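You operate a simulated robot arm through the tools that you are given. There is no shell and no other tool. Be economical: measure what you need, move in short steps, check, and stop when the job is done.

You are at the controls of a simulated robot arm. One attempt, no reset.

JOB
Draw the hanging rod out, clamp it and hang the white scarf over it.
Fine: loosen the clamp knob first, tighten it before the scarf goes on; force and drop nothing.

Only the result counts: the job must be done as asked and must still hold three seconds after the hand-in. Knocking over, shifting, dropping, spilling or breaking anything else fails it.

ROBOT AND FRAMES
A 7-joint arm with a two-finger parallel gripper, fixed in place. Base frame: the origin is at the foot of the arm, x ahead of it, y to its left, z up; the work surface is at about z = 550. Readings come in mm, degrees, newtons and seconds.
With the tool pointing down near the work surface it reaches from about 100 to 680 mm from the base axis. Its first joint turns from -115.0 to 115.0 degrees. Payload 3.91 kg.
Tool frame: the origin (TCP) lies between the finger pads and is the grasp point; the fingertips stand 30 mm ahead of it; z points along the fingers, y is the line along which they close. Largest opening 110 mm; finger width 20, thickness 10; the body of the gripper, 48 by 112 mm, starts 55 mm behind the TCP.
Orientation is that of the tool frame in the base frame, as a unit quaternion [x, y, z, w]. With the fingers straight down and closing along the base's y, the tool's x points along the base's -x, its y along +y and its z along -z.

CONTROLS
- The arm moves only by the tool apply_moves. Its argument "motion" is a list of rows, each a list of 7 numbers: the shift along the base's x, y, z in units of 150 mm (1.0 is 150 mm), then the turn, a rotation vector about the base's x, y, z in units of 120 degrees (1.0 is 120 degrees), then the closure in counts, from 0 (fully open) to 255 (shut). In form: [[dx, dy, dz, ax, ay, az, grip], ...]. A call has 1 to 10 rows; each row is the pose to reach, as a shift and turn from the pose commanded when the call began. A call with a number of a shift or a turn outside -1 to 1 is refused whole. Rows are played at 5 a second. More than 50 mm and 8.6 degrees between two rows, or a gripper value outside its range, and nothing of the call is played. Where a pose cannot be reached the arm comes as near as it can. A force on the tool above 60 N (or 10 N above the force at the start of the call, whichever is more), or a blocked arm, ends the call early, and 0.2 s more pass. Each finger travels about 153 mm/s and halts on what it meets, pressing with about 26 N; the grip force reading is that of the motor and also rises with nothing between the fingers. The clock runs only during rows and for 0.2 s after the last one: add rows that repeat a pose to give the fingers time. The reply holds the time, the measured pose of the TCP, the force on the tool along the base axes, the opening and the grip force, in the units named above and with some noise.
- Cameras (640 x 400 px; columns grow to the right, rows downward): "scene" is fixed at [46.6, 499.4, 1712.5]; the picture's right is [-0.47, -0.88, 0.00], its down [-0.45, 0.23, -0.86] and it looks along [0.76, -0.40, -0.50] (base axes); focal length 333 px, centre (320, 200). "wrist" rides on the gripper at [-36, 0, -57] in the tool frame; the picture's right is [0.00, -1.00, 0.00], its down [0.97, 0.00, -0.24] and it looks along [0.24, 0.00, 0.97] (tool axes); focal length 218 px, centre (320, 200). There is no depth. A picture from a camera that has moved, and an enlarged one, comes with that camera's place and axes in the base frame and with its lens.
- grab_frame(camera): a new picture of that camera. No time passes.
- lift_body(by): slides the trunk up (or, below 0, down) by that many mm; the arm rides with it, the base frame stays. It gives what a move gives, with no picture.
- inspect(camera, box): a new picture of the part [left, top, right, bottom] of that camera's present view, enlarged. No time passes.
- close_job(): hands the job in; it is judged then, once.

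Work in short steps. Places have to be worked out from the pictures, the camera data and where the tool is seen: move nearer, look again, correct. Check each grasp and each placing, and mend what went wrong. You have 120 turns and 84 pictures in all, those below and enlarged ones among them. Open the gripper and draw the arm clear of the work before you hand the job in, unless the task says otherwise; then end with one line.

The tools are called after "Request:" as a command line: name --pt "numbers of a row" for each row, then --argument value for the rest, lists and objects as JSON in quotes. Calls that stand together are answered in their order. apply_moves: Moves the arm, as the interface text tells. Its arguments: {"type":"object","properties":{"motion":{"type":"array"}},"required":["motion"]} The other tools are called the same way: lift_body (by) slides the trunk up or down; grab_frame (camera) takes a picture; inspect (camera, box) takes an enlarged picture of a part of a camera's view; close_job () hands the job in.

At the start:

```text
time: 0.0
position: [465.5, 123.7, 1561.2]
tool_rot: [-0.001, 1.0, 0.0, 0.0]
ft_force: [0.0, -1.4, 0.1]
gripper_width: 109.9
gripper_force: 0.0
trunk travel left (down, up): [-925.0, 65.0]
```

scene: 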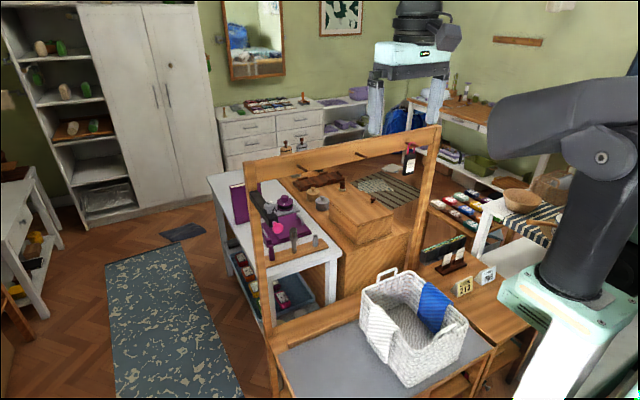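
wrist: 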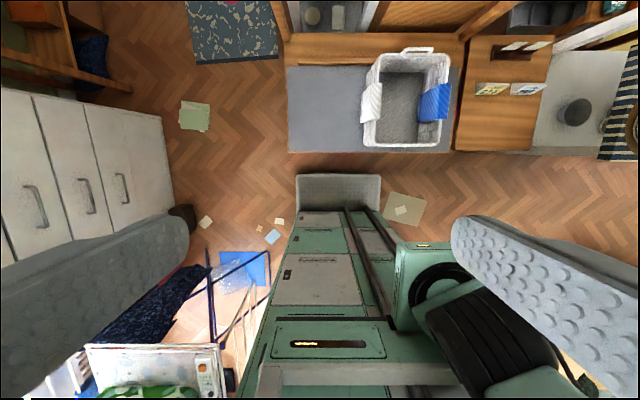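

I start with an enlarged look at the frame with the rod and at the basket.

Request:
inspect --camera "scene" --box '[230, 110, 450, 250]'

Request:
inspect --camera "scene" --box '[250, 230, 510, 400]'

Request:
inspect --camera "wrist" --box '[270, 0, 560, 180]'

```text
2.86 times, centred on (340, 180) of scene
camera zoom: at [46.6, 499.4, 1712.5], right [-0.47, -0.88, 0.0], down [-0.45, 0.23, -0.86], along [0.76, -0.4, -0.5], focal length 952 px, centre (263, 257)
```

zoom: 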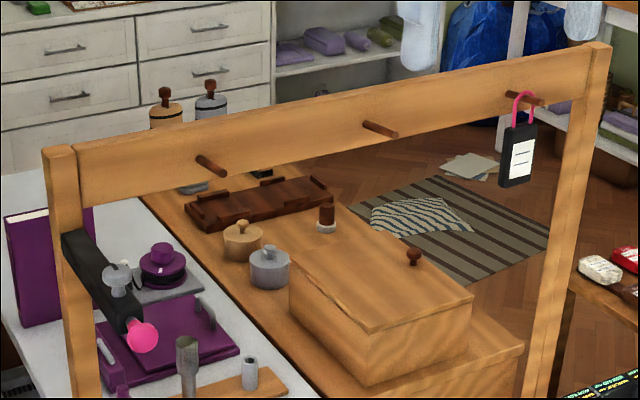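

```text
2.35 times, centred on (380, 315) of scene
camera zoom: at [46.6, 499.4, 1712.5], right [-0.47, -0.88, 0.0], down [-0.45, 0.23, -0.86], along [0.76, -0.4, -0.5], focal length 784 px, centre (179, -71)
```

zoom: 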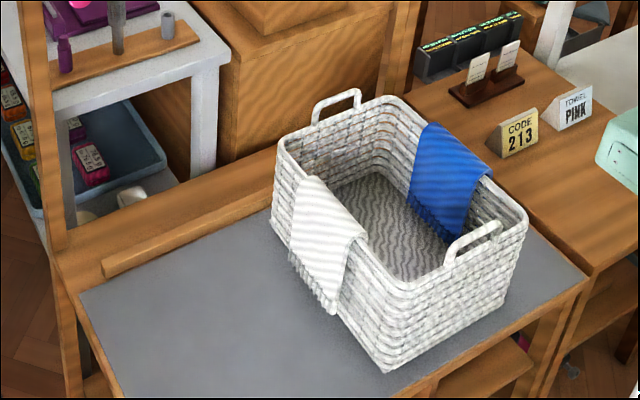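

```text
2.21 times, centred on (415, 90) of wrist
camera zoom: at [502.4, 122.7, 1617.6], right [0.0, -1.0, 0.0], down [-0.97, 0.0, 0.24], along [-0.24, 0.0, -0.97], focal length 482 px, centre (110, 443)
```

zoom: 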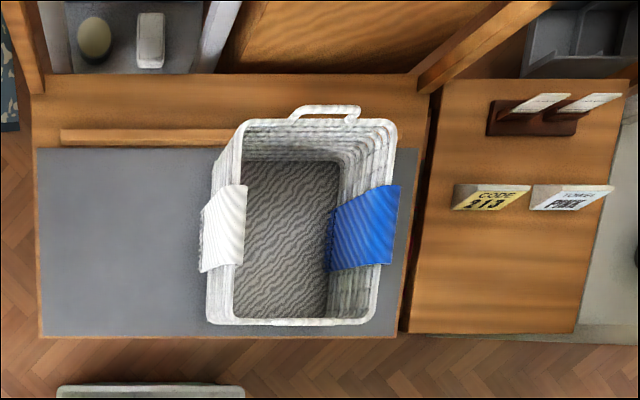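

The rod seems to sit on the left post near y≈265, z≈1216, running along x from about 938 to 727. I tilt the wrist forward and shift left to get a second view of the knob.

Request:
apply_moves --pt "0 0.1 0 0 -0.065 0 0" --pt "0 0.3 0 0 -0.13 0 0" --pt "0 0.5 0 0 -0.195 0 0" --pt "0 0.7 0 0 -0.26 0 0" --pt "0 0.8 0 0 -0.325 0 0" --pt "0 0.8 0 0 -0.375 0 0"

Request:
grab_frame --camera "wrist"

```text
time: 1.4
position: [464.8, 244.7, 1561.4]
tool_rot: [0.0, 0.924, 0.001, 0.383]
ft_force: [-0.3, 1.2, -0.1]
gripper_width: 109.8
gripper_force: 0.1
trunk travel left (down, up): [-925.0, 65.0]
```

```text
78 pictures are left
camera wrist: at [451.4, 243.1, 1626.3], right [0.0, -1.0, 0.0], down [-0.86, 0.0, -0.52], along [0.52, 0.0, -0.86], focal length 218 px, centre (320, 200)
```

wrist: 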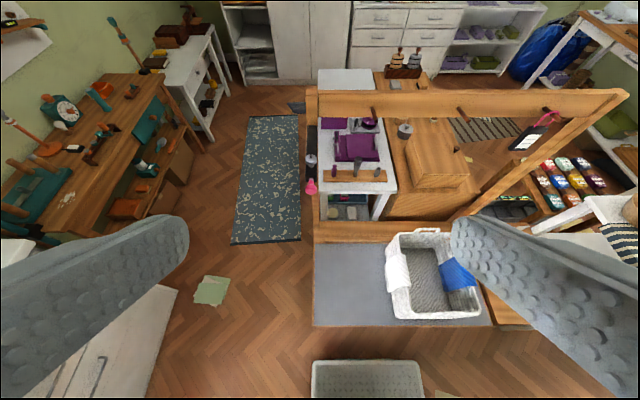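

Request:
inspect --camera "wrist" --box '[285, 80, 345, 210]'

Request:
inspect --camera "scene" --box '[235, 160, 305, 260]'

```text
3.08 times, centred on (315, 145) of wrist
camera zoom: at [451.4, 243.1, 1626.3], right [0.0, -1.0, 0.0], down [-0.86, 0.0, -0.52], along [0.52, 0.0, -0.86], focal length 672 px, centre (335, 369)
```

zoom: 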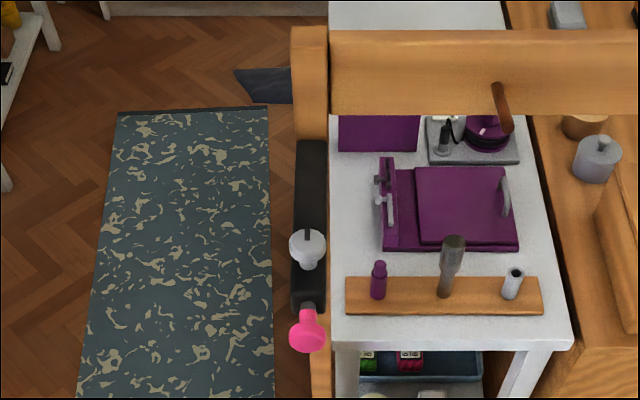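

```text
4.00 times, centred on (270, 210) of scene
camera zoom: at [46.6, 499.4, 1712.5], right [-0.47, -0.88, 0.0], down [-0.45, 0.23, -0.86], along [0.76, -0.4, -0.5], focal length 1333 px, centre (520, 160)
```

zoom: 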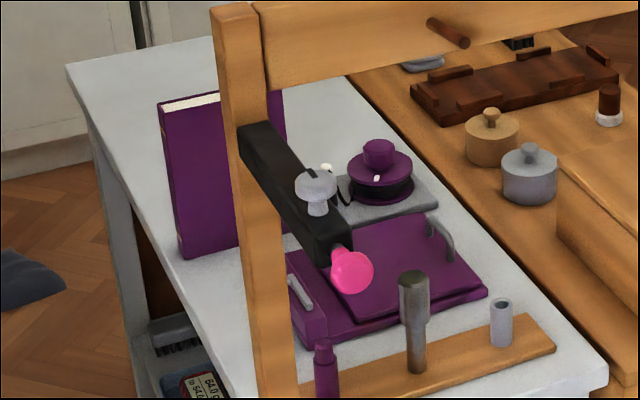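

The two views agree: the clamp knob's disc is on top of the sleeve at about (789, 263, 1247), and the pink pull knob is at (728, 264, 1216). I turn the tool back down and move forward at height to see how far I can reach.

Request:
apply_moves --pt "0.16 0 0 0 0.065 0 0" --pt "0.33 0.05 0 0 0.13 0 0" --pt "0.5 0.1 0 0 0.195 0 0" --pt "0.66 0.12 0 0 0.26 0 0" --pt "0.83 0.12 0 0 0.325 0 0" --pt "1.0 0.12 0 0 0.375 0 0"

Request:
lift_body --by -150

Request:
apply_moves --pt "0.3 0 0 0 0 0 0" --pt "0.6 0 0 0 0 0 0" --pt "0.9 0 0 0 0 0 0" --pt "1.0 0 0 0 0 0 0"

```text
time: 2.8
position: [613.7, 259.1, 1561.1]
tool_rot: [-0.001, 1.0, 0.001, 0.0]
ft_force: [1.0, 0.5, 0.2]
gripper_width: 110.0
gripper_force: 0.0
trunk travel left (down, up): [-925.0, 65.0]
```

```text
time: 4.5
position: [614.3, 259.7, 1411.1]
tool_rot: [-0.001, 1.0, 0.001, 0.0]
ft_force: [0.6, 0.0, -0.7]
gripper_width: 110.1
gripper_force: 0.1
trunk travel left (down, up): [-775.0, 215.0]
```

```text
time: 5.5
position: [706.8, 246.9, 1383.9]
tool_rot: [0.0, 1.0, 0.0, 0.0]
ft_force: [-0.4, -0.2, 0.3]
gripper_width: 110.0
gripper_force: 0.0
out of reach, approached as far as the arm can: row 2, 3, 4
trunk travel left (down, up): [-775.0, 215.0]
```

The arm's reach is a sphere around the shoulder, and here the wrist sits well above it. I raise the trunk fully so the hand can work lower relative to the shoulder, then descend.

Request:
lift_body --by 215

Request:
apply_moves --pt "0 0 -0.3 0 0 0 0" --pt "0 0 -0.6 0 0 0 0" --pt "0 0 -0.9 0 0 0 0" --pt "0 0 -1.0 0 0 0 0"

```text
time: 7.8
position: [706.4, 246.2, 1599.7]
tool_rot: [0.0, 1.0, 0.001, 0.0]
ft_force: [-0.6, -0.1, -0.2]
gripper_width: 109.9
gripper_force: 0.0
trunk travel left (down, up): [-990.0, 0.0]
```

```text
time: 8.8
position: [705.4, 244.1, 1450.0]
tool_rot: [-0.001, 1.0, 0.0, 0.0]
ft_force: [0.0, -0.6, -0.1]
gripper_width: 110.1
gripper_force: 0.0
trunk travel left (down, up): [-990.0, 0.0]
```

The commanded pose follows the real one. I go on down to z≈1330, above the knob, and out toward it.

Request:
apply_moves --pt "0 0.03 -0.3 0 0 0 0" --pt "0 0.06 -0.6 0 0 0 0" --pt "0 0.13 -0.8 0 0 0 0" --pt "0.3 0.13 -0.8 0 0 0 0" --pt "0.56 0.13 -0.8 0 0 0 0"

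Request:
grab_frame --camera "wrist"

```text
time: 10.0
position: [790.5, 267.3, 1329.7]
tool_rot: [0.0, 1.0, 0.0, -0.001]
ft_force: [0.0, -0.7, 0.8]
gripper_width: 109.8
gripper_force: 0.1
trunk travel left (down, up): [-990.0, 0.0]
```

```text
75 pictures are left
camera wrist: at [828.8, 265.9, 1386.6], right [0.0, -1.0, 0.0], down [-0.97, 0.0, 0.24], along [-0.24, 0.0, -0.97], focal length 218 px, centre (320, 200)
```

wrist: 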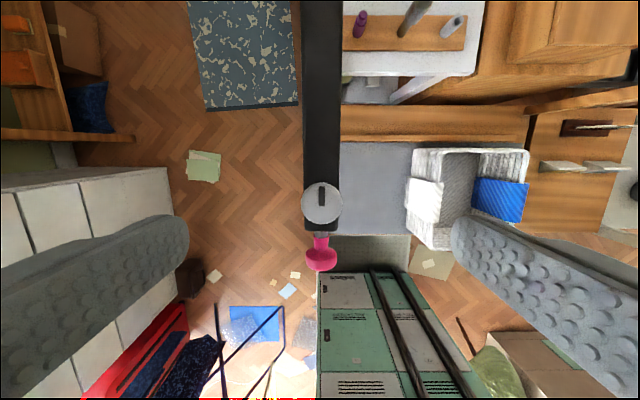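

Reached with the tool straight down. I zoom in on the knob to see its marking and shape.

Request:
inspect --camera "wrist" --box '[270, 150, 370, 280]'

Request:
inspect --camera "scene" --box '[235, 160, 305, 230]'

```text
3.08 times, centred on (320, 215) of wrist
camera zoom: at [828.8, 265.9, 1386.6], right [0.0, -1.0, 0.0], down [-0.97, 0.0, 0.24], along [-0.24, 0.0, -0.97], focal length 672 px, centre (320, 154)
```

zoom: 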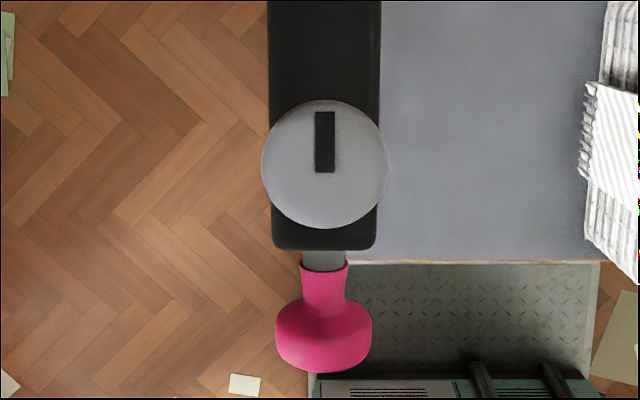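

```text
5.71 times, centred on (270, 195) of scene
camera zoom: at [46.6, 499.4, 1712.5], right [-0.47, -0.88, 0.0], down [-0.45, 0.23, -0.86], along [0.76, -0.4, -0.5], focal length 1905 px, centre (606, 229)
```

zoom: 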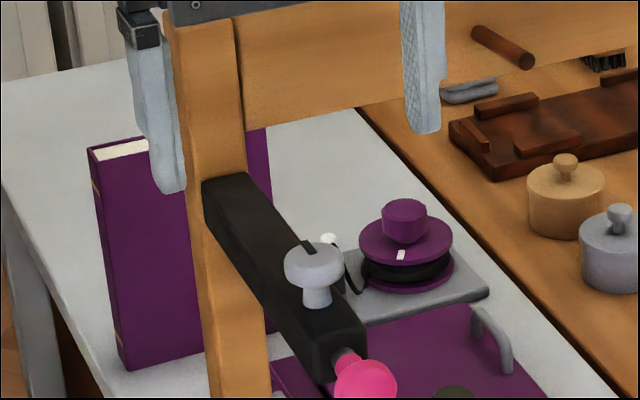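

The knob's disc is 26 mm across, centred near (793, 265), with a mark pointing to +x. I descend with the fingers open to TCP z≈1266, so the tips stay just above the sleeve, and look before closing.

Request:
apply_moves --pt "0.01 -0.008 -0.15 0 0 0 60" --pt "0.017 -0.015 -0.3 0 0 0 120" --pt "0.017 -0.015 -0.425 0 0 0 120" --pt "0.017 -0.015 -0.425 0 0 0 120"

Request:
inspect --camera "wrist" --box '[220, 150, 420, 300]'

Request:
inspect --camera "scene" --box '[235, 150, 305, 230]'

```text
time: 11.0
position: [792.4, 263.2, 1265.1]
tool_rot: [0.0, 1.0, 0.0, 0.0]
ft_force: [0.4, 1.0, -0.6]
gripper_width: 58.5
gripper_force: 0.1
trunk travel left (down, up): [-990.0, 0.0]
```

```text
2.67 times, centred on (320, 225) of wrist
camera zoom: at [830.9, 263.5, 1321.5], right [0.0, -1.0, 0.0], down [-0.97, 0.0, 0.24], along [-0.24, 0.0, -0.97], focal length 582 px, centre (320, 133)
```

zoom: 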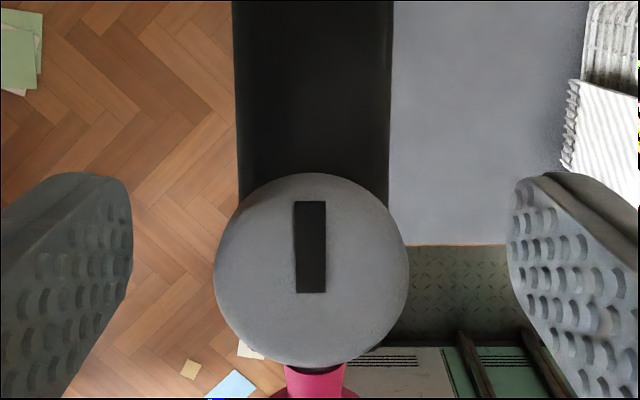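

```text
5.00 times, centred on (270, 190) of scene
camera zoom: at [46.6, 499.4, 1712.5], right [-0.47, -0.88, 0.0], down [-0.45, 0.23, -0.86], along [0.76, -0.4, -0.5], focal length 1666 px, centre (570, 250)
```

zoom: 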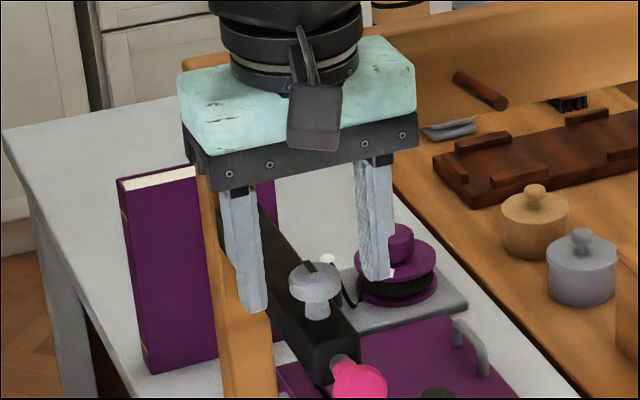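

Triangulating gives the disc's top at z≈1245, at (792, 265). I lower 5 mm, correct y by 1.5 mm and close on the disc.

Request:
apply_moves --pt "0 0.01 -0.033 0 0 0 120" --pt "0 0.01 -0.033 0 0 0 150" --pt "0 0.01 -0.033 0 0 0 180" --pt "0 0.01 -0.033 0 0 0 230" --pt "0 0.01 -0.033 0 0 0 230"

Request:
inspect --camera "scene" --box '[235, 150, 305, 230]'

```text
time: 12.2
position: [793.7, 265.2, 1261.5]
tool_rot: [0.001, 1.0, -0.001, 0.0]
ft_force: [0.5, -2.2, -1.2]
gripper_width: 27.4
gripper_force: 45.0
trunk travel left (down, up): [-990.0, 0.0]
```

```text
5.00 times, centred on (270, 190) of scene
camera zoom: at [46.6, 499.4, 1712.5], right [-0.47, -0.88, 0.0], down [-0.45, 0.23, -0.86], along [0.76, -0.4, -0.5], focal length 1666 px, centre (570, 250)
```

zoom: 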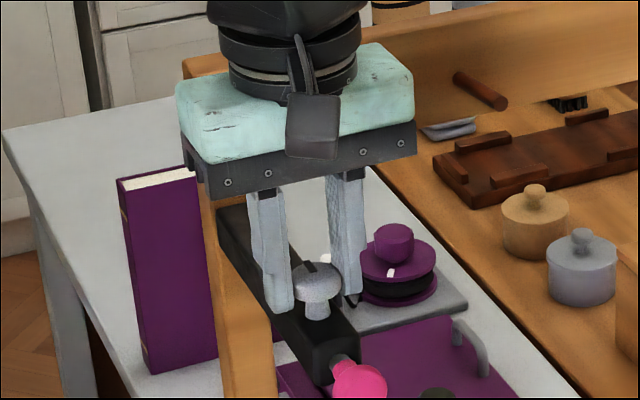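

The disc is held (27.4 mm). I loosen it counter-clockwise seen from above (+z), 40° first, watching the force.

Request:
apply_moves --pt "0 0 0 0 0 0.067 230" --pt "0 0 0 0 0 0.133 230" --pt "0 0 0 0 0 0.2 230" --pt "0 0 0 0 0 0.267 230" --pt "0 0 0 0 0 0.333 230"

Request:
inspect --camera "wrist" --box '[220, 150, 420, 300]'

```text
time: 13.4
position: [792.2, 267.9, 1261.0]
tool_rot: [-0.343, 0.939, 0.0, 0.0]
ft_force: [-1.3, 10.1, -1.2]
gripper_width: 27.4
gripper_force: 45.1
trunk travel left (down, up): [-990.0, 0.0]
```

```text
2.67 times, centred on (320, 225) of wrist
camera zoom: at [821.2, 290.0, 1317.4], right [0.65, -0.76, 0.0], down [-0.74, -0.63, 0.24], along [-0.18, -0.15, -0.97], focal length 582 px, centre (320, 133)
```

zoom: 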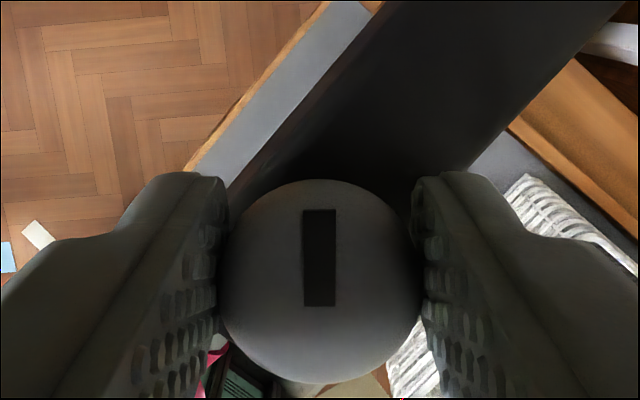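

The knob's mark turns with the hand. I continue to about 90° in total.

Request:
apply_moves --pt "0 0 0 0 0 0.067 230" --pt "0 0 0 0 0 0.133 230" --pt "0 0 0 0 0 0.2 230" --pt "0 0 0 0 0 0.267 230" --pt "0 0 0 0 0 0.333 230" --pt "0 0 0 0 0 0.4 230"

Request:
inspect --camera "wrist" --box '[220, 150, 420, 300]'

```text
time: 14.8
position: [789.9, 268.6, 1261.0]
tool_rot: [-0.696, 0.718, 0.001, -0.002]
ft_force: [-19.9, 19.9, -0.4]
gripper_width: 27.7
gripper_force: 45.1
trunk travel left (down, up): [-990.0, 0.0]
```

```text
2.67 times, centred on (320, 225) of wrist
camera zoom: at [792.6, 304.0, 1317.4], right [1.0, -0.03, 0.0], down [-0.03, -0.97, 0.24], along [-0.01, -0.24, -0.97], focal length 582 px, centre (320, 133)
```

zoom: 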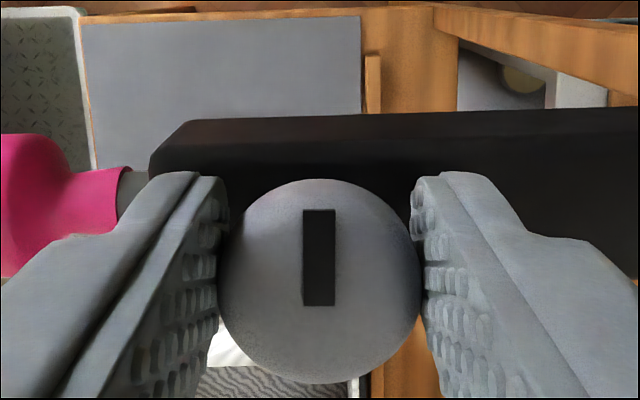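

The mark still follows and no stop is felt, but there is about 28 N of side force from eccentricity. I ease that by shifting the command toward the measured place, turn another 24° and read the force.

Request:
apply_moves --pt "-0.015 0.022 0 0 0 0 230" --pt "-0.015 0.022 0 0 0 0.067 230" --pt "-0.015 0.022 0 0 0 0.133 230" --pt "-0.015 0.022 0 0 0 0.2 230"

Request:
inspect --camera "wrist" --box '[220, 150, 420, 300]'

```text
time: 15.8
position: [788.1, 269.0, 1261.0]
tool_rot: [0.829, -0.559, 0.0, 0.002]
ft_force: [-26.0, -1.8, -2.4]
gripper_width: 27.3
gripper_force: 44.5
trunk travel left (down, up): [-990.0, 0.0]
```

```text
2.67 times, centred on (320, 225) of wrist
camera zoom: at [776.4, 301.3, 1317.6], right [0.93, 0.38, 0.0], down [0.37, -0.9, 0.24], along [0.09, -0.22, -0.97], focal length 582 px, centre (320, 133)
```

zoom: 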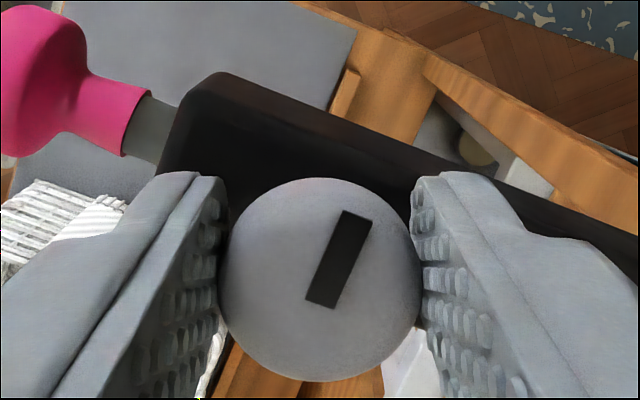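

The mark has stopped turning with the hand, so the knob hit its stop at 90° and is loosened. I release it with a modest opening and rise.

Request:
apply_moves --pt "-0.015 0.01 0 0 0 0 150" --pt "-0.015 0.01 0 0 0 0 120" --pt "-0.015 0.01 0.15 0 0 0 120" --pt "-0.015 0.01 0.45 0 0 0 120"

Request:
apply_moves --pt "-0.1 0 0 0 0 -0.07 120" --pt "-0.2 0 0 0 0 -0.14 120" --pt "-0.3 0 0 0 0 -0.21 120" --pt "-0.4 0 0 0 0 -0.28 120" --pt "-0.4 0 0 0 0 -0.35 120" --pt "-0.4 0 0 0 0 -0.42 120" --pt "-0.4 0 0 0 0 -0.49 120" --pt "-0.4 0 0 0 0 -0.56 120" --pt "-0.4 0 0 0 0 -0.63 120" --pt "-0.4 -0.02 0 0 0 -0.7 120"

Request:
apply_moves --pt "0 0 0 0 0 -0.07 120" --pt "0 0 0 0 0 -0.14 120" --pt "0 0 0 0 0 -0.21 120" --pt "0 0 0 0 0 -0.235 120"

Request:
inspect --camera "wrist" --box '[220, 150, 420, 300]'

```text
time: 16.8
position: [789.7, 269.3, 1330.4]
tool_rot: [0.829, -0.559, 0.0, 0.0]
ft_force: [0.4, -0.3, -1.0]
gripper_width: 58.1
gripper_force: 0.1
trunk travel left (down, up): [-990.0, 0.0]
```

```text
time: 19.0
position: [729.0, 267.1, 1328.6]
tool_rot: [-0.24, 0.971, 0.0, 0.0]
ft_force: [-0.3, -0.3, 0.1]
gripper_width: 58.3
gripper_force: 0.0
trunk travel left (down, up): [-990.0, 0.0]
```

```text
time: 20.0
position: [728.7, 268.0, 1328.5]
tool_rot: [0.003, 1.0, 0.0, 0.0]
ft_force: [0.2, 0.2, 0.3]
gripper_width: 58.3
gripper_force: 0.0
trunk travel left (down, up): [-990.0, 0.0]
```

```text
2.67 times, centred on (320, 225) of wrist
camera zoom: at [765.6, 266.7, 1385.3], right [-0.01, -1.0, 0.0], down [-0.97, 0.0, 0.24], along [-0.24, 0.0, -0.97], focal length 582 px, centre (320, 133)
```

zoom: 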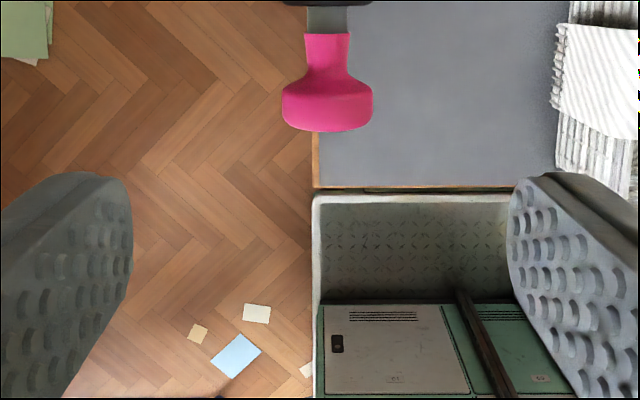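

The pink pull knob's head sits at about (732, 264.6), roughly 27 mm wide. I descend around it to z≈1216 and check before closing.

Request:
apply_moves --pt "0.02 -0.022 -0.2 0 0 0 120" --pt "0.035 -0.022 -0.4 0 0 0 120" --pt "0.035 -0.022 -0.6 0 0 0 120" --pt "0.035 -0.022 -0.75 0 0 0 120"

Request:
inspect --camera "wrist" --box '[220, 150, 420, 300]'

Request:
inspect --camera "scene" --box '[235, 150, 315, 240]'

```text
time: 21.0
position: [735.5, 265.1, 1215.6]
tool_rot: [0.002, 1.0, 0.0, 0.0]
ft_force: [-0.4, -0.1, 0.1]
gripper_width: 58.2
gripper_force: 0.1
trunk travel left (down, up): [-990.0, 0.0]
```

```text
2.67 times, centred on (320, 225) of wrist
camera zoom: at [772.2, 264.2, 1272.6], right [0.0, -1.0, 0.0], down [-0.97, 0.0, 0.24], along [-0.24, 0.0, -0.97], focal length 582 px, centre (320, 133)
```

zoom: 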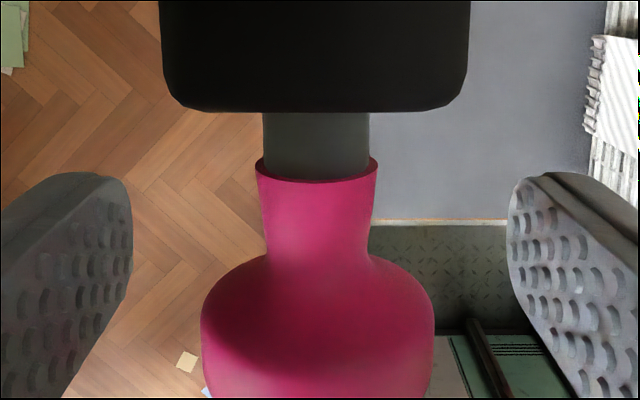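

```text
4.44 times, centred on (275, 195) of scene
camera zoom: at [46.6, 499.4, 1712.5], right [-0.47, -0.88, 0.0], down [-0.45, 0.23, -0.86], along [0.76, -0.4, -0.5], focal length 1481 px, centre (520, 222)
```

zoom: 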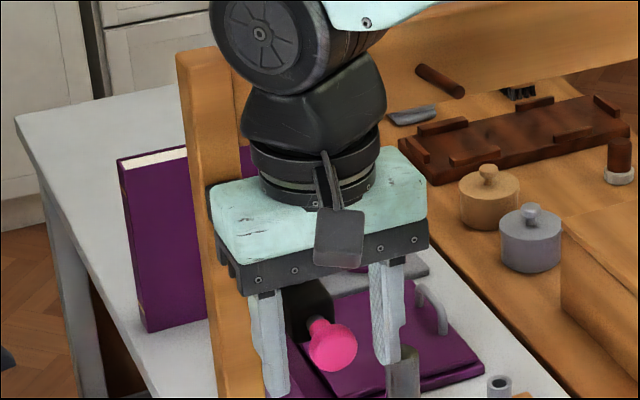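

It is centred between the fingers. I close and draw the rod gently 30 mm toward me (−x).

Request:
apply_moves --pt "0 0 0 0 0 0 180" --pt "0 0 0 0 0 0 230" --pt "0 0 0 0 0 0 230" --pt "0 0 0 0 0 0 230" --pt "-0.05 0 0 0 0 0 230" --pt "-0.1 0 0 0 0 0 230" --pt "-0.15 0 0 0 0 0 230" --pt "-0.2 0 0 0 0 0 230"

Request:
inspect --camera "wrist" --box '[220, 100, 420, 300]'

```text
time: 22.8
position: [705.1, 264.8, 1215.6]
tool_rot: [0.002, 1.0, -0.001, 0.0]
ft_force: [-0.5, 6.7, -1.0]
gripper_width: 27.1
gripper_force: 45.9
trunk travel left (down, up): [-990.0, 0.0]
```

```text
2.00 times, centred on (320, 200) of wrist
camera zoom: at [741.6, 264.5, 1272.6], right [0.0, -1.0, 0.0], down [-0.97, 0.0, 0.24], along [-0.24, 0.0, -0.97], focal length 436 px, centre (320, 200)
```

zoom: 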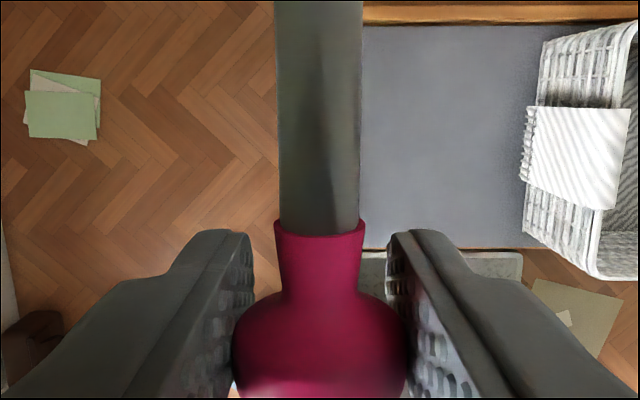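

The rod slides freely. I keep drawing it, another 70 mm, in small steps.

Request:
apply_moves --pt "-0.08 0 0 0 0 0 230" --pt "-0.16 0 0 0 0 0 230" --pt "-0.24 0 0 0 0 0 230" --pt "-0.32 0 0 0 0 0 230" --pt "-0.4 0 0 0 0 0 230" --pt "-0.47 0 0 0 0 0 230"

Request:
inspect --camera "scene" --box '[235, 150, 335, 260]'

```text
time: 24.2
position: [633.1, 264.8, 1217.2]
tool_rot: [0.002, 1.0, 0.001, 0.001]
ft_force: [-0.9, 12.1, 4.1]
gripper_width: 27.1
gripper_force: 44.9
trunk travel left (down, up): [-990.0, 0.0]
```

```text
3.64 times, centred on (285, 205) of scene
camera zoom: at [46.6, 499.4, 1712.5], right [-0.47, -0.88, 0.0], down [-0.45, 0.23, -0.86], along [0.76, -0.4, -0.5], focal length 1212 px, centre (447, 182)
```

zoom: 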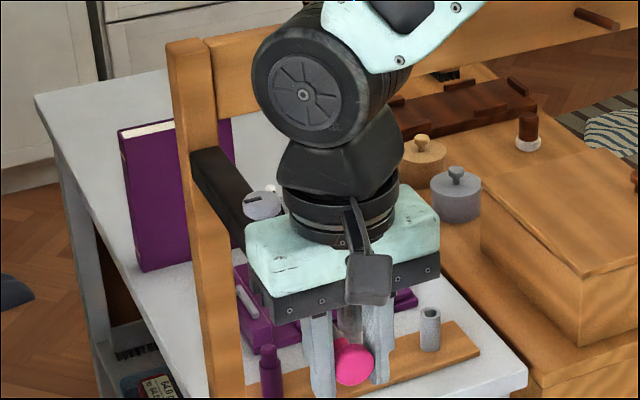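

About 102 mm is drawn with no stop. The scarf is about 150 mm wide, so I need more rod and continue gently.

Request:
apply_moves --pt "-0.06 0 0 0 0 0 230" --pt "-0.12 0 0 0 0 0 230" --pt "-0.18 0 0 0 0 0 230" --pt "-0.24 0 0 0 0 0 230" --pt "-0.3 0 0 0 0 0 230"

Request:
inspect --camera "wrist" --box '[200, 0, 500, 300]'

```text
time: 25.4
position: [593.4, 266.2, 1217.0]
tool_rot: [0.003, 1.0, 0.003, 0.005]
ft_force: [26.9, 19.1, 11.4]
gripper_width: 27.1
gripper_force: 45.2
trunk travel left (down, up): [-990.0, 0.0]
```

```text
1.33 times, centred on (350, 150) of wrist
camera zoom: at [630.7, 264.0, 1272.8], right [-0.01, -1.0, -0.01], down [-0.97, 0.01, 0.23], along [-0.23, 0.01, -0.97], focal length 291 px, centre (280, 267)
```

zoom: 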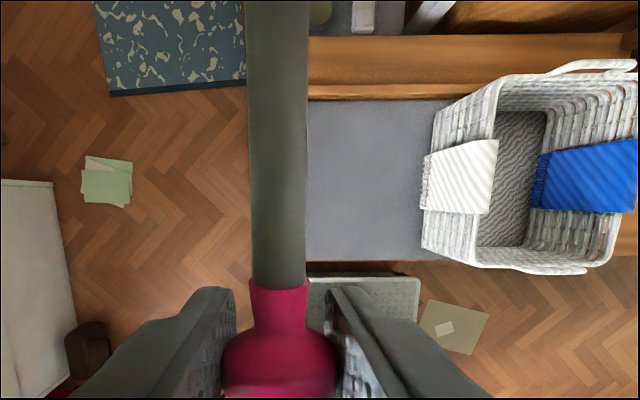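

At 140 mm drawn, +27 N builds up, so the rod is at its stop. I ease back slightly, release, and rise clear.

Request:
apply_moves --pt "0.02 0.01 0 0 0 0 230" --pt "0.02 0.01 0 0 0 0 180" --pt "0.02 0.01 0 0 0 0 120" --pt "0.02 0.01 0 0 0 0 120" --pt "0.02 0.01 0.25 0 0 0 120" --pt "0.02 0.01 0.5 0 0 0 120" --pt "0.02 0.01 0.77 0 0 0 120"

Request:
grab_frame --camera "wrist"

```text
time: 27.0
position: [592.3, 267.0, 1330.8]
tool_rot: [0.002, 1.0, 0.0, -0.001]
ft_force: [0.2, -0.2, 0.2]
gripper_width: 58.4
gripper_force: 0.0
trunk travel left (down, up): [-990.0, 0.0]
```

```text
60 pictures are left
camera wrist: at [628.9, 265.5, 1387.1], right [0.0, -1.0, 0.0], down [-0.97, 0.0, 0.24], along [-0.24, 0.0, -0.97], focal length 218 px, centre (320, 200)
```

wrist: 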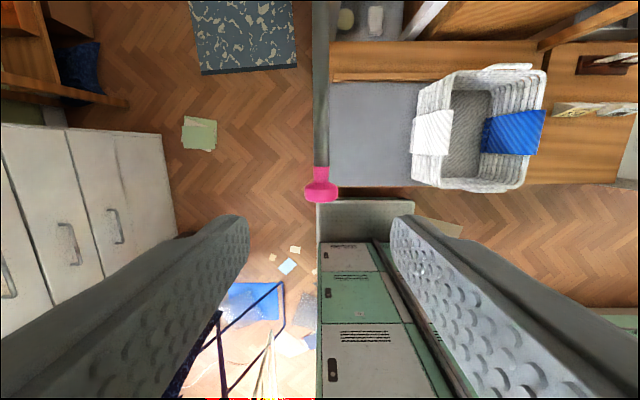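

The rod stays out. I go back over the clamp knob, turning +88° on the way.

Request:
apply_moves --pt "0.1 0 0 0 0 0.07 120" --pt "0.2 0 0 0 0 0.14 120" --pt "0.3 0 0 0 0 0.21 120" --pt "0.4 0 0 0 0 0.28 120" --pt "0.5 0 0 0 0 0.35 120" --pt "0.6 0 0 0 0 0.42 120" --pt "0.7 0 0 0 0 0.49 120" --pt "0.8 0 0 0 0 0.56 120" --pt "0.9 0 0 0 0 0.63 120" --pt "1.0 0 0 0 0 0.7 120"

Request:
apply_moves --pt "0.15 -0.01 0 0 0 0.05 120" --pt "0.332 -0.013 0 0 0 0.05 120"

Request:
inspect --camera "wrist" --box '[220, 150, 420, 300]'

```text
time: 29.2
position: [740.8, 265.9, 1333.6]
tool_rot: [-0.668, 0.744, -0.001, 0.0]
ft_force: [0.2, 0.4, 0.0]
gripper_width: 58.4
gripper_force: 0.2
trunk travel left (down, up): [-990.0, 0.0]
```

```text
time: 29.8
position: [792.0, 263.3, 1331.1]
tool_rot: [-0.705, 0.709, 0.0, 0.0]
ft_force: [-0.9, 0.0, -0.3]
gripper_width: 58.1
gripper_force: 0.1
trunk travel left (down, up): [-990.0, 0.0]
```

```text
2.67 times, centred on (320, 225) of wrist
camera zoom: at [793.7, 298.6, 1387.9], right [1.0, 0.0, 0.0], down [0.0, -0.97, 0.24], along [0.0, -0.24, -0.97], focal length 582 px, centre (320, 133)
```

zoom: 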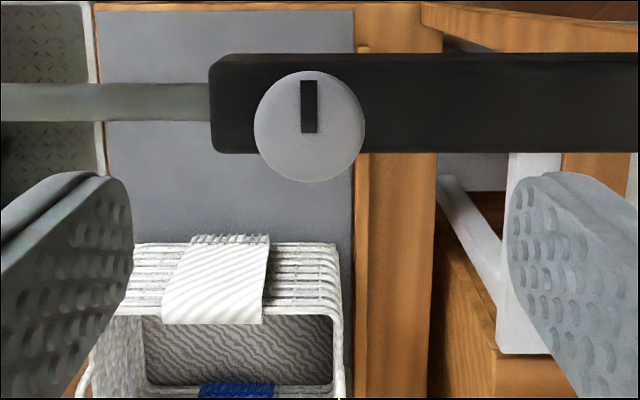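

The mark points to +y, 90° from before, and the knob's centre is at (791.2, 265.1). I descend and grip.

Request:
apply_moves --pt "-0.005 0.012 -0.16 0 0 0 120" --pt "-0.005 0.012 -0.32 0 0 0 120" --pt "-0.005 0.012 -0.467 0 0 0 120" --pt "-0.005 0.012 -0.467 0 0 0 180" --pt "-0.005 0.012 -0.467 0 0 0 230" --pt "-0.005 0.012 -0.467 0 0 0 230" --pt "-0.005 0.012 -0.467 0 0 0 230"

Request:
inspect --camera "wrist" --box '[220, 150, 420, 300]'

```text
time: 31.4
position: [790.2, 265.7, 1262.0]
tool_rot: [-0.706, 0.708, 0.0, 0.0]
ft_force: [2.7, 1.0, -0.1]
gripper_width: 27.4
gripper_force: 45.4
trunk travel left (down, up): [-990.0, 0.0]
```

```text
2.67 times, centred on (320, 225) of wrist
camera zoom: at [791.1, 300.2, 1318.3], right [1.0, 0.0, 0.0], down [0.0, -0.97, 0.24], along [0.0, -0.24, -0.97], focal length 582 px, centre (320, 133)
```

zoom: 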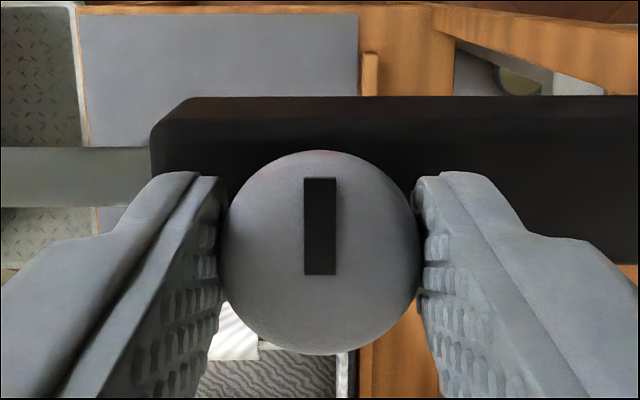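

Good grip. I tighten clockwise, 80° in this call.

Request:
apply_moves --pt "0 0 0 0 0 -0.067 230" --pt "0 0 0 0 0 -0.134 230" --pt "0 0 0 0 0 -0.2 230" --pt "0 0 0 0 0 -0.267 230" --pt "0 0 0 0 0 -0.333 230" --pt "0 0 0 0 0 -0.4 230" --pt "0 0 0 0 0 -0.467 230" --pt "0 0 0 0 0 -0.534 230" --pt "0 0 0 0 0 -0.6 230" --pt "0 0 0 0 0 -0.667 230"

Request:
apply_moves --pt "0 0 0 0 0 -0.067 230" --pt "0 0 0 0 0 -0.11 230"

Request:
inspect --camera "wrist" --box '[220, 150, 420, 300]'

```text
time: 33.6
position: [788.6, 265.5, 1262.0]
tool_rot: [-0.083, 0.997, 0.0, -0.001]
ft_force: [-11.6, -4.7, 6.6]
gripper_width: 27.3
gripper_force: 44.8
trunk travel left (down, up): [-990.0, 0.0]
```

```text
time: 34.2
position: [789.6, 264.1, 1262.4]
tool_rot: [0.031, 1.0, 0.0, 0.001]
ft_force: [-9.2, -4.4, 4.3]
gripper_width: 27.2
gripper_force: 44.9
trunk travel left (down, up): [-990.0, 0.0]
```

```text
2.67 times, centred on (320, 225) of wrist
camera zoom: at [827.1, 262.5, 1318.3], right [-0.06, -1.0, 0.0], down [-0.97, 0.06, 0.24], along [-0.24, 0.01, -0.97], focal length 582 px, centre (320, 133)
```

zoom: 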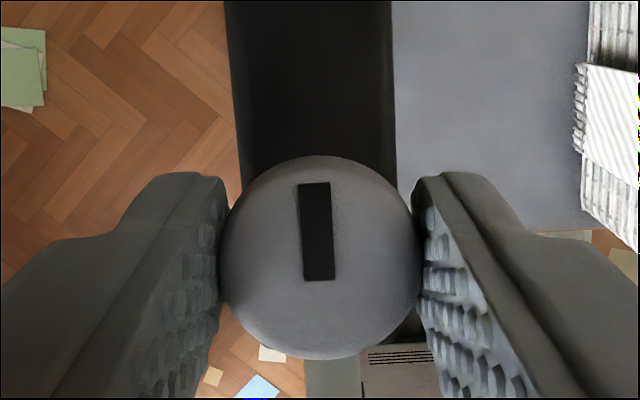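

The mark stopped at its original +x position while the hand slipped slightly past, so the clamp is tight. I release, rise, and retreat toward the basket side.

Request:
apply_moves --pt "0 0 0 0 0 0 150" --pt "0 0 0 0 0 0 120" --pt "0 0 0.2 0 0 0.03 120" --pt "0 0 0.5 0 0 0.03 120" --pt "-0.2 -0.1 0.8 0 0 0.03 120" --pt "-0.4 -0.35 0.9 0 0 0.03 120" --pt "-0.6 -0.6 0.9 0 0 0.03 120" --pt "-0.8 -0.9 0.9 0 0 0.03 120"

Request:
apply_moves --pt "0 -0.3 0 0 0 0 0" --pt "0 -0.6 0 0 0 0 0" --pt "0 -0.9 0 0 0 0 0" --pt "0 -1.0 0 0 0 0 0"

Request:
grab_frame --camera "scene"

```text
refused: row 5 steps farther than a row can; nothing moved
```

```text
time: 34.8
position: [780.4, 224.0, 1261.8]
tool_rot: [0.02, 1.0, 0.016, 0.0]
ft_force: [-0.8, 20.3, -5.1]
gripper_width: 110.1
gripper_force: 0.3
trunk travel left (down, up): [-990.0, 0.0]
stopped in row 2: the force on the tool passed its limit (the readings are from after the stop); the commanded pose is now the measured one
```

```text
56 pictures are left
```

scene: 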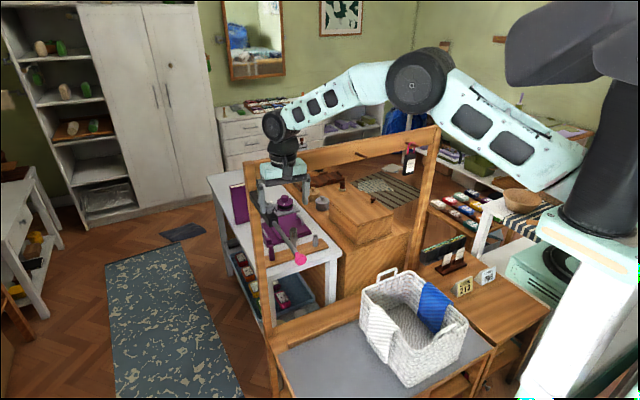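

My first call was refused for its step size, and the queued sideways move ran anyway: the open finger pressed against the clamp knob until the force stop. I ease back off it toward +y and inspect for any shift.

Request:
apply_moves --pt "0 0.05 0 0 0 0 0" --pt "0 0.1 0 0 0 0 0"

Request:
grab_frame --camera "wrist"

Request:
inspect --camera "scene" --box '[240, 150, 320, 270]'

```text
time: 35.4
position: [783.0, 230.4, 1263.2]
tool_rot: [0.025, 1.0, 0.012, 0.002]
ft_force: [-0.1, 0.6, 1.8]
gripper_width: 110.0
gripper_force: 0.2
trunk travel left (down, up): [-990.0, 0.0]
```

```text
55 pictures are left
camera wrist: at [820.6, 227.2, 1318.3], right [-0.05, -1.0, -0.03], down [-0.97, 0.04, 0.24], along [-0.24, 0.04, -0.97], focal length 218 px, centre (320, 200)
```

wrist: 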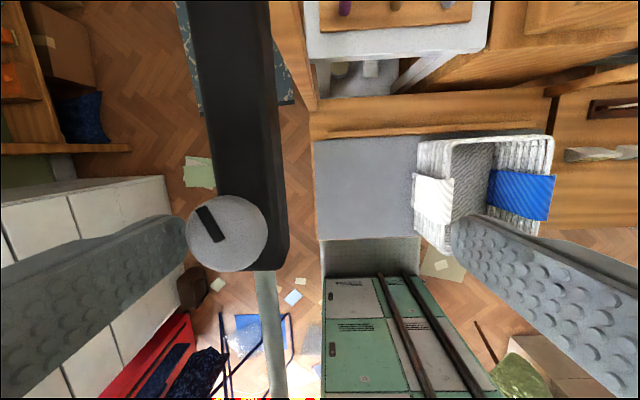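

```text
3.33 times, centred on (280, 210) of scene
camera zoom: at [46.6, 499.4, 1712.5], right [-0.47, -0.88, 0.0], down [-0.45, 0.23, -0.86], along [0.76, -0.4, -0.5], focal length 1111 px, centre (453, 167)
```

zoom: 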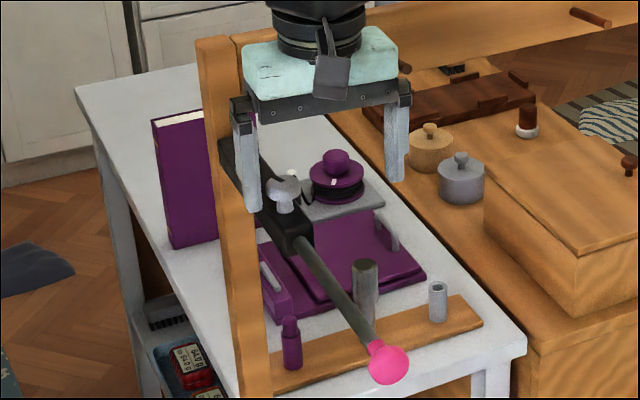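

The fingers rubbed the knob about 27° back toward loose; the sleeve and rod are unmoved. I'll retighten: rise straight up first, then go over the knob.

Request:
apply_moves --pt "0 0 0.1 0 0 0 0" --pt "0 0 0.3 0 0 0 0" --pt "0 0 0.45 0 0 0 0"

```text
time: 36.2
position: [782.5, 232.3, 1329.1]
tool_rot: [0.023, 1.0, 0.014, 0.002]
ft_force: [-0.1, -0.3, 0.4]
gripper_width: 110.0
gripper_force: 0.1
trunk travel left (down, up): [-990.0, 0.0]
```

I straighten the small tilt, centre over the knob and yaw +30°.

Request:
apply_moves --pt "0.02 0.06 0 -0.0134 0 0.06 60" --pt "0.04 0.12 0 -0.0134 0 0.12 120" --pt "0.06 0.2 0 -0.0134 0 0.18 120" --pt "0.06 0.22 0 -0.0134 0 0.25 120"

Request:
inspect --camera "wrist" --box '[220, 150, 420, 300]'

```text
time: 37.2
position: [792.2, 264.9, 1330.1]
tool_rot: [-0.237, 0.971, 0.001, -0.003]
ft_force: [-0.5, 0.8, 0.5]
gripper_width: 58.1
gripper_force: 0.2
trunk travel left (down, up): [-990.0, 0.0]
```

```text
2.67 times, centred on (320, 225) of wrist
camera zoom: at [825.5, 281.8, 1385.4], right [0.46, -0.89, 0.0], down [-0.86, -0.45, 0.25], along [-0.22, -0.11, -0.97], focal length 582 px, centre (320, 133)
```

zoom: 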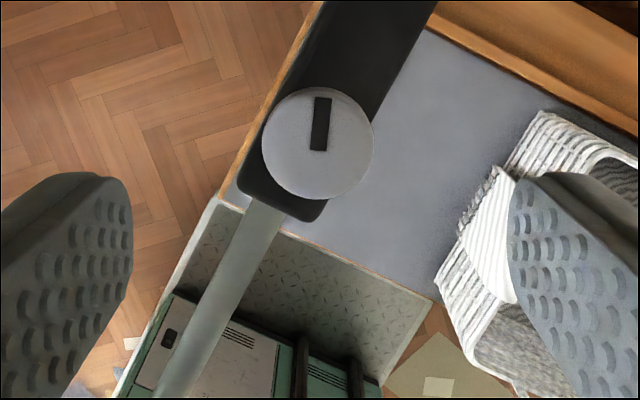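

Request:
apply_moves --pt "-0.008 0 -0.16 0 0 0 120" --pt "-0.008 0 -0.32 0 0 0 120" --pt "-0.008 0 -0.46 0 0 0 120" --pt "-0.008 0 -0.46 0 0 0 180" --pt "-0.008 0 -0.46 0 0 0 230" --pt "-0.008 0 -0.46 0 0 0 230" --pt "-0.008 0 -0.46 0 0 -0.067 230" --pt "-0.008 0 -0.46 0 0 -0.133 230" --pt "-0.008 0 -0.46 0 0 -0.2 230" --pt "-0.008 0 -0.46 0 0 -0.26 230"

Request:
inspect --camera "wrist" --box '[220, 150, 420, 300]'

```text
time: 39.4
position: [791.8, 265.3, 1260.1]
tool_rot: [0.035, 0.999, 0.0, -0.002]
ft_force: [1.3, -3.0, -0.5]
gripper_width: 27.5
gripper_force: 45.2
trunk travel left (down, up): [-990.0, 0.0]
```

```text
2.67 times, centred on (320, 225) of wrist
camera zoom: at [828.9, 262.0, 1316.5], right [-0.07, -1.0, 0.0], down [-0.97, 0.07, 0.24], along [-0.24, 0.02, -0.97], focal length 582 px, centre (320, 133)
```

zoom: 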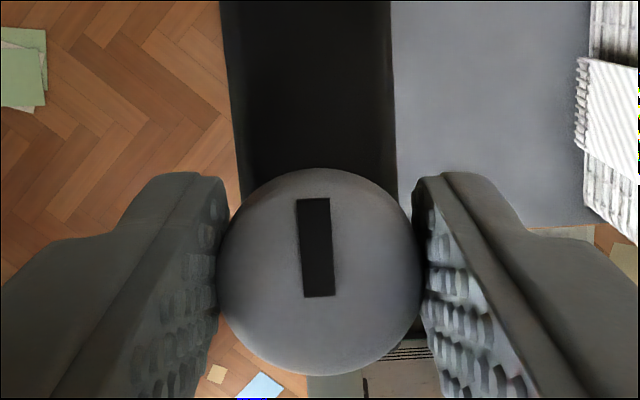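

The mark is back along the sleeve and the hand slipped the last 4°, so it's tight again. I release and rise straight up, this time checking before any sideways move.

Request:
apply_moves --pt "0 0 0 0 0 0 150" --pt "0 0 0 0 0 0 120" --pt "0 0 0 0 0 0 120" --pt "0 0 0.2 0 0 0 120" --pt "0 0 0.5 0 0 0 120" --pt "0 0 0.8 0 0 0.034 120"

Request:
inspect --camera "wrist" --box '[220, 150, 420, 300]'

```text
time: 40.8
position: [790.8, 266.8, 1382.4]
tool_rot: [-0.003, 1.0, 0.001, -0.003]
ft_force: [-0.2, 0.2, 0.1]
gripper_width: 58.2
gripper_force: 0.0
trunk travel left (down, up): [-990.0, 0.0]
```

```text
2.67 times, centred on (320, 225) of wrist
camera zoom: at [829.5, 265.8, 1437.9], right [0.0, -1.0, 0.0], down [-0.97, 0.0, 0.25], along [-0.25, 0.0, -0.97], focal length 582 px, centre (320, 133)
```

zoom: 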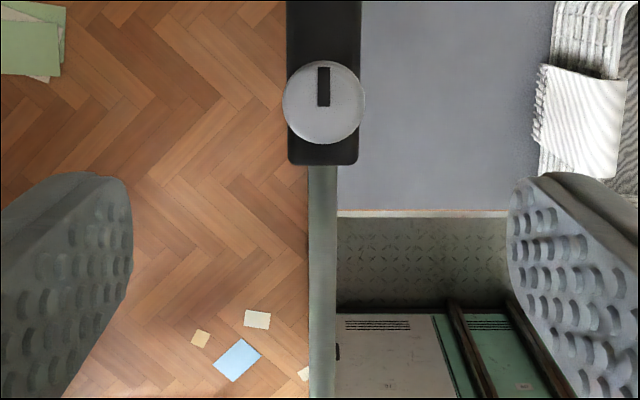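

The clamp is tight with the rod out. I move away at z≈1380 toward the basket side.

Request:
apply_moves --pt "-0.15 -0.15 0 0 0 0 120" --pt "-0.3 -0.35 0 0 0 0 120" --pt "-0.45 -0.6 0 0 0 0 120" --pt "-0.6 -0.85 0 0 0 0 120" --pt "-0.75 -1.0 0 0 0 0 120"

Request:
apply_moves --pt "0 -0.3 0 0 0 0 120" --pt "0 -0.6 0 0 0 0 120" --pt "0 -0.9 0 0 0 0 120" --pt "0 -1.0 0 0 0 0 120"

Request:
lift_body --by -480

Request:
grab_frame --camera "wrist"

Request:
grab_frame --camera "scene"

```text
time: 42.0
position: [678.8, 116.1, 1378.7]
tool_rot: [-0.001, 1.0, 0.001, -0.001]
ft_force: [-0.2, -0.8, 0.3]
gripper_width: 58.4
gripper_force: 0.1
trunk travel left (down, up): [-990.0, 0.0]
```

```text
time: 43.0
position: [678.9, -34.7, 1381.2]
tool_rot: [-0.002, 1.0, 0.001, -0.003]
ft_force: [0.0, -0.4, 0.5]
gripper_width: 58.4
gripper_force: 0.0
trunk travel left (down, up): [-990.0, 0.0]
```

```text
refused: -480 is not a number from -400 to 400
```

```text
50 pictures are left
camera wrist: at [715.3, -35.2, 1437.0], right [0.0, -1.0, 0.0], down [-0.97, 0.0, 0.24], along [-0.24, 0.0, -0.97], focal length 218 px, centre (320, 200)
```

wrist: 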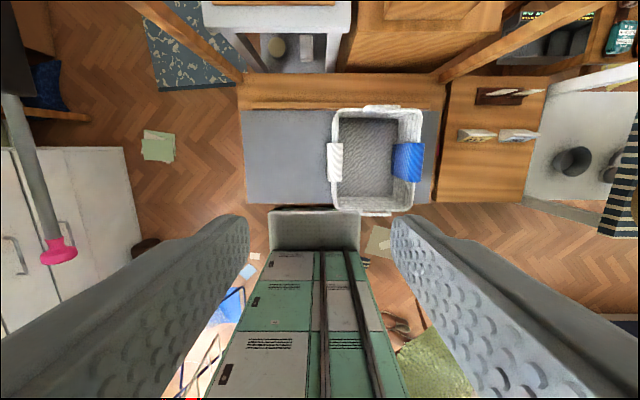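

```text
49 pictures are left
```

scene: 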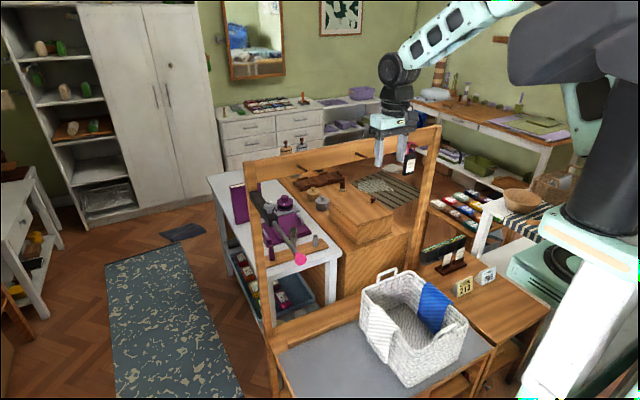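

Now I lower the trunk 400 mm; the hand hangs over open space beside the basket's rim at z≈980.

Request:
lift_body --by -400

Request:
grab_frame --camera "wrist"

Request:
inspect --camera "scene" --box '[340, 250, 480, 400]'

```text
time: 46.8
position: [678.1, -33.8, 981.1]
tool_rot: [-0.001, 1.0, 0.001, -0.003]
ft_force: [-0.1, -0.3, -0.4]
gripper_width: 58.1
gripper_force: 0.1
trunk travel left (down, up): [-590.0, 400.0]
```

```text
48 pictures are left
camera wrist: at [715.4, -34.8, 1037.0], right [0.0, -1.0, 0.0], down [-0.97, 0.0, 0.25], along [-0.25, 0.0, -0.97], focal length 218 px, centre (320, 200)
```

wrist: 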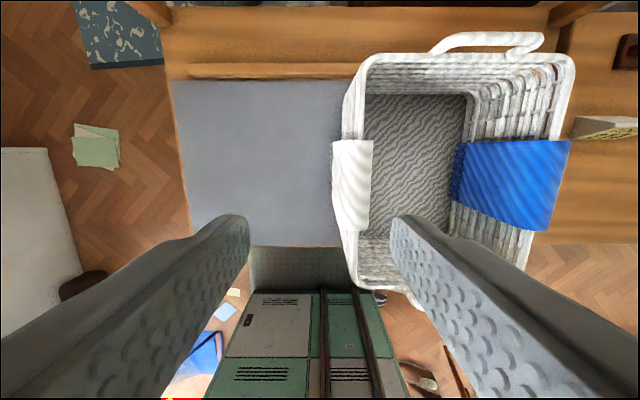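

```text
2.67 times, centred on (410, 325) of scene
camera zoom: at [46.6, 499.4, 1712.5], right [-0.47, -0.88, 0.0], down [-0.45, 0.23, -0.86], along [0.76, -0.4, -0.5], focal length 889 px, centre (80, -133)
```

zoom: 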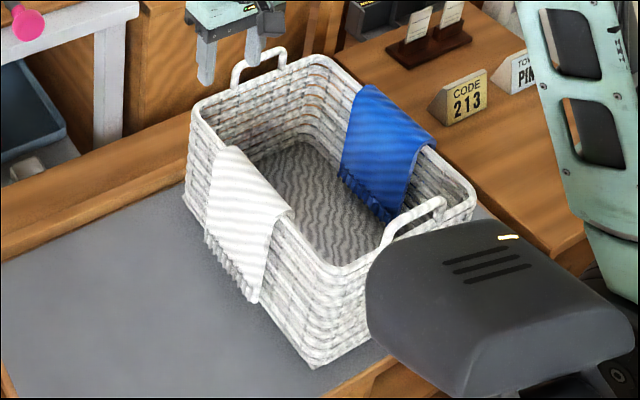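

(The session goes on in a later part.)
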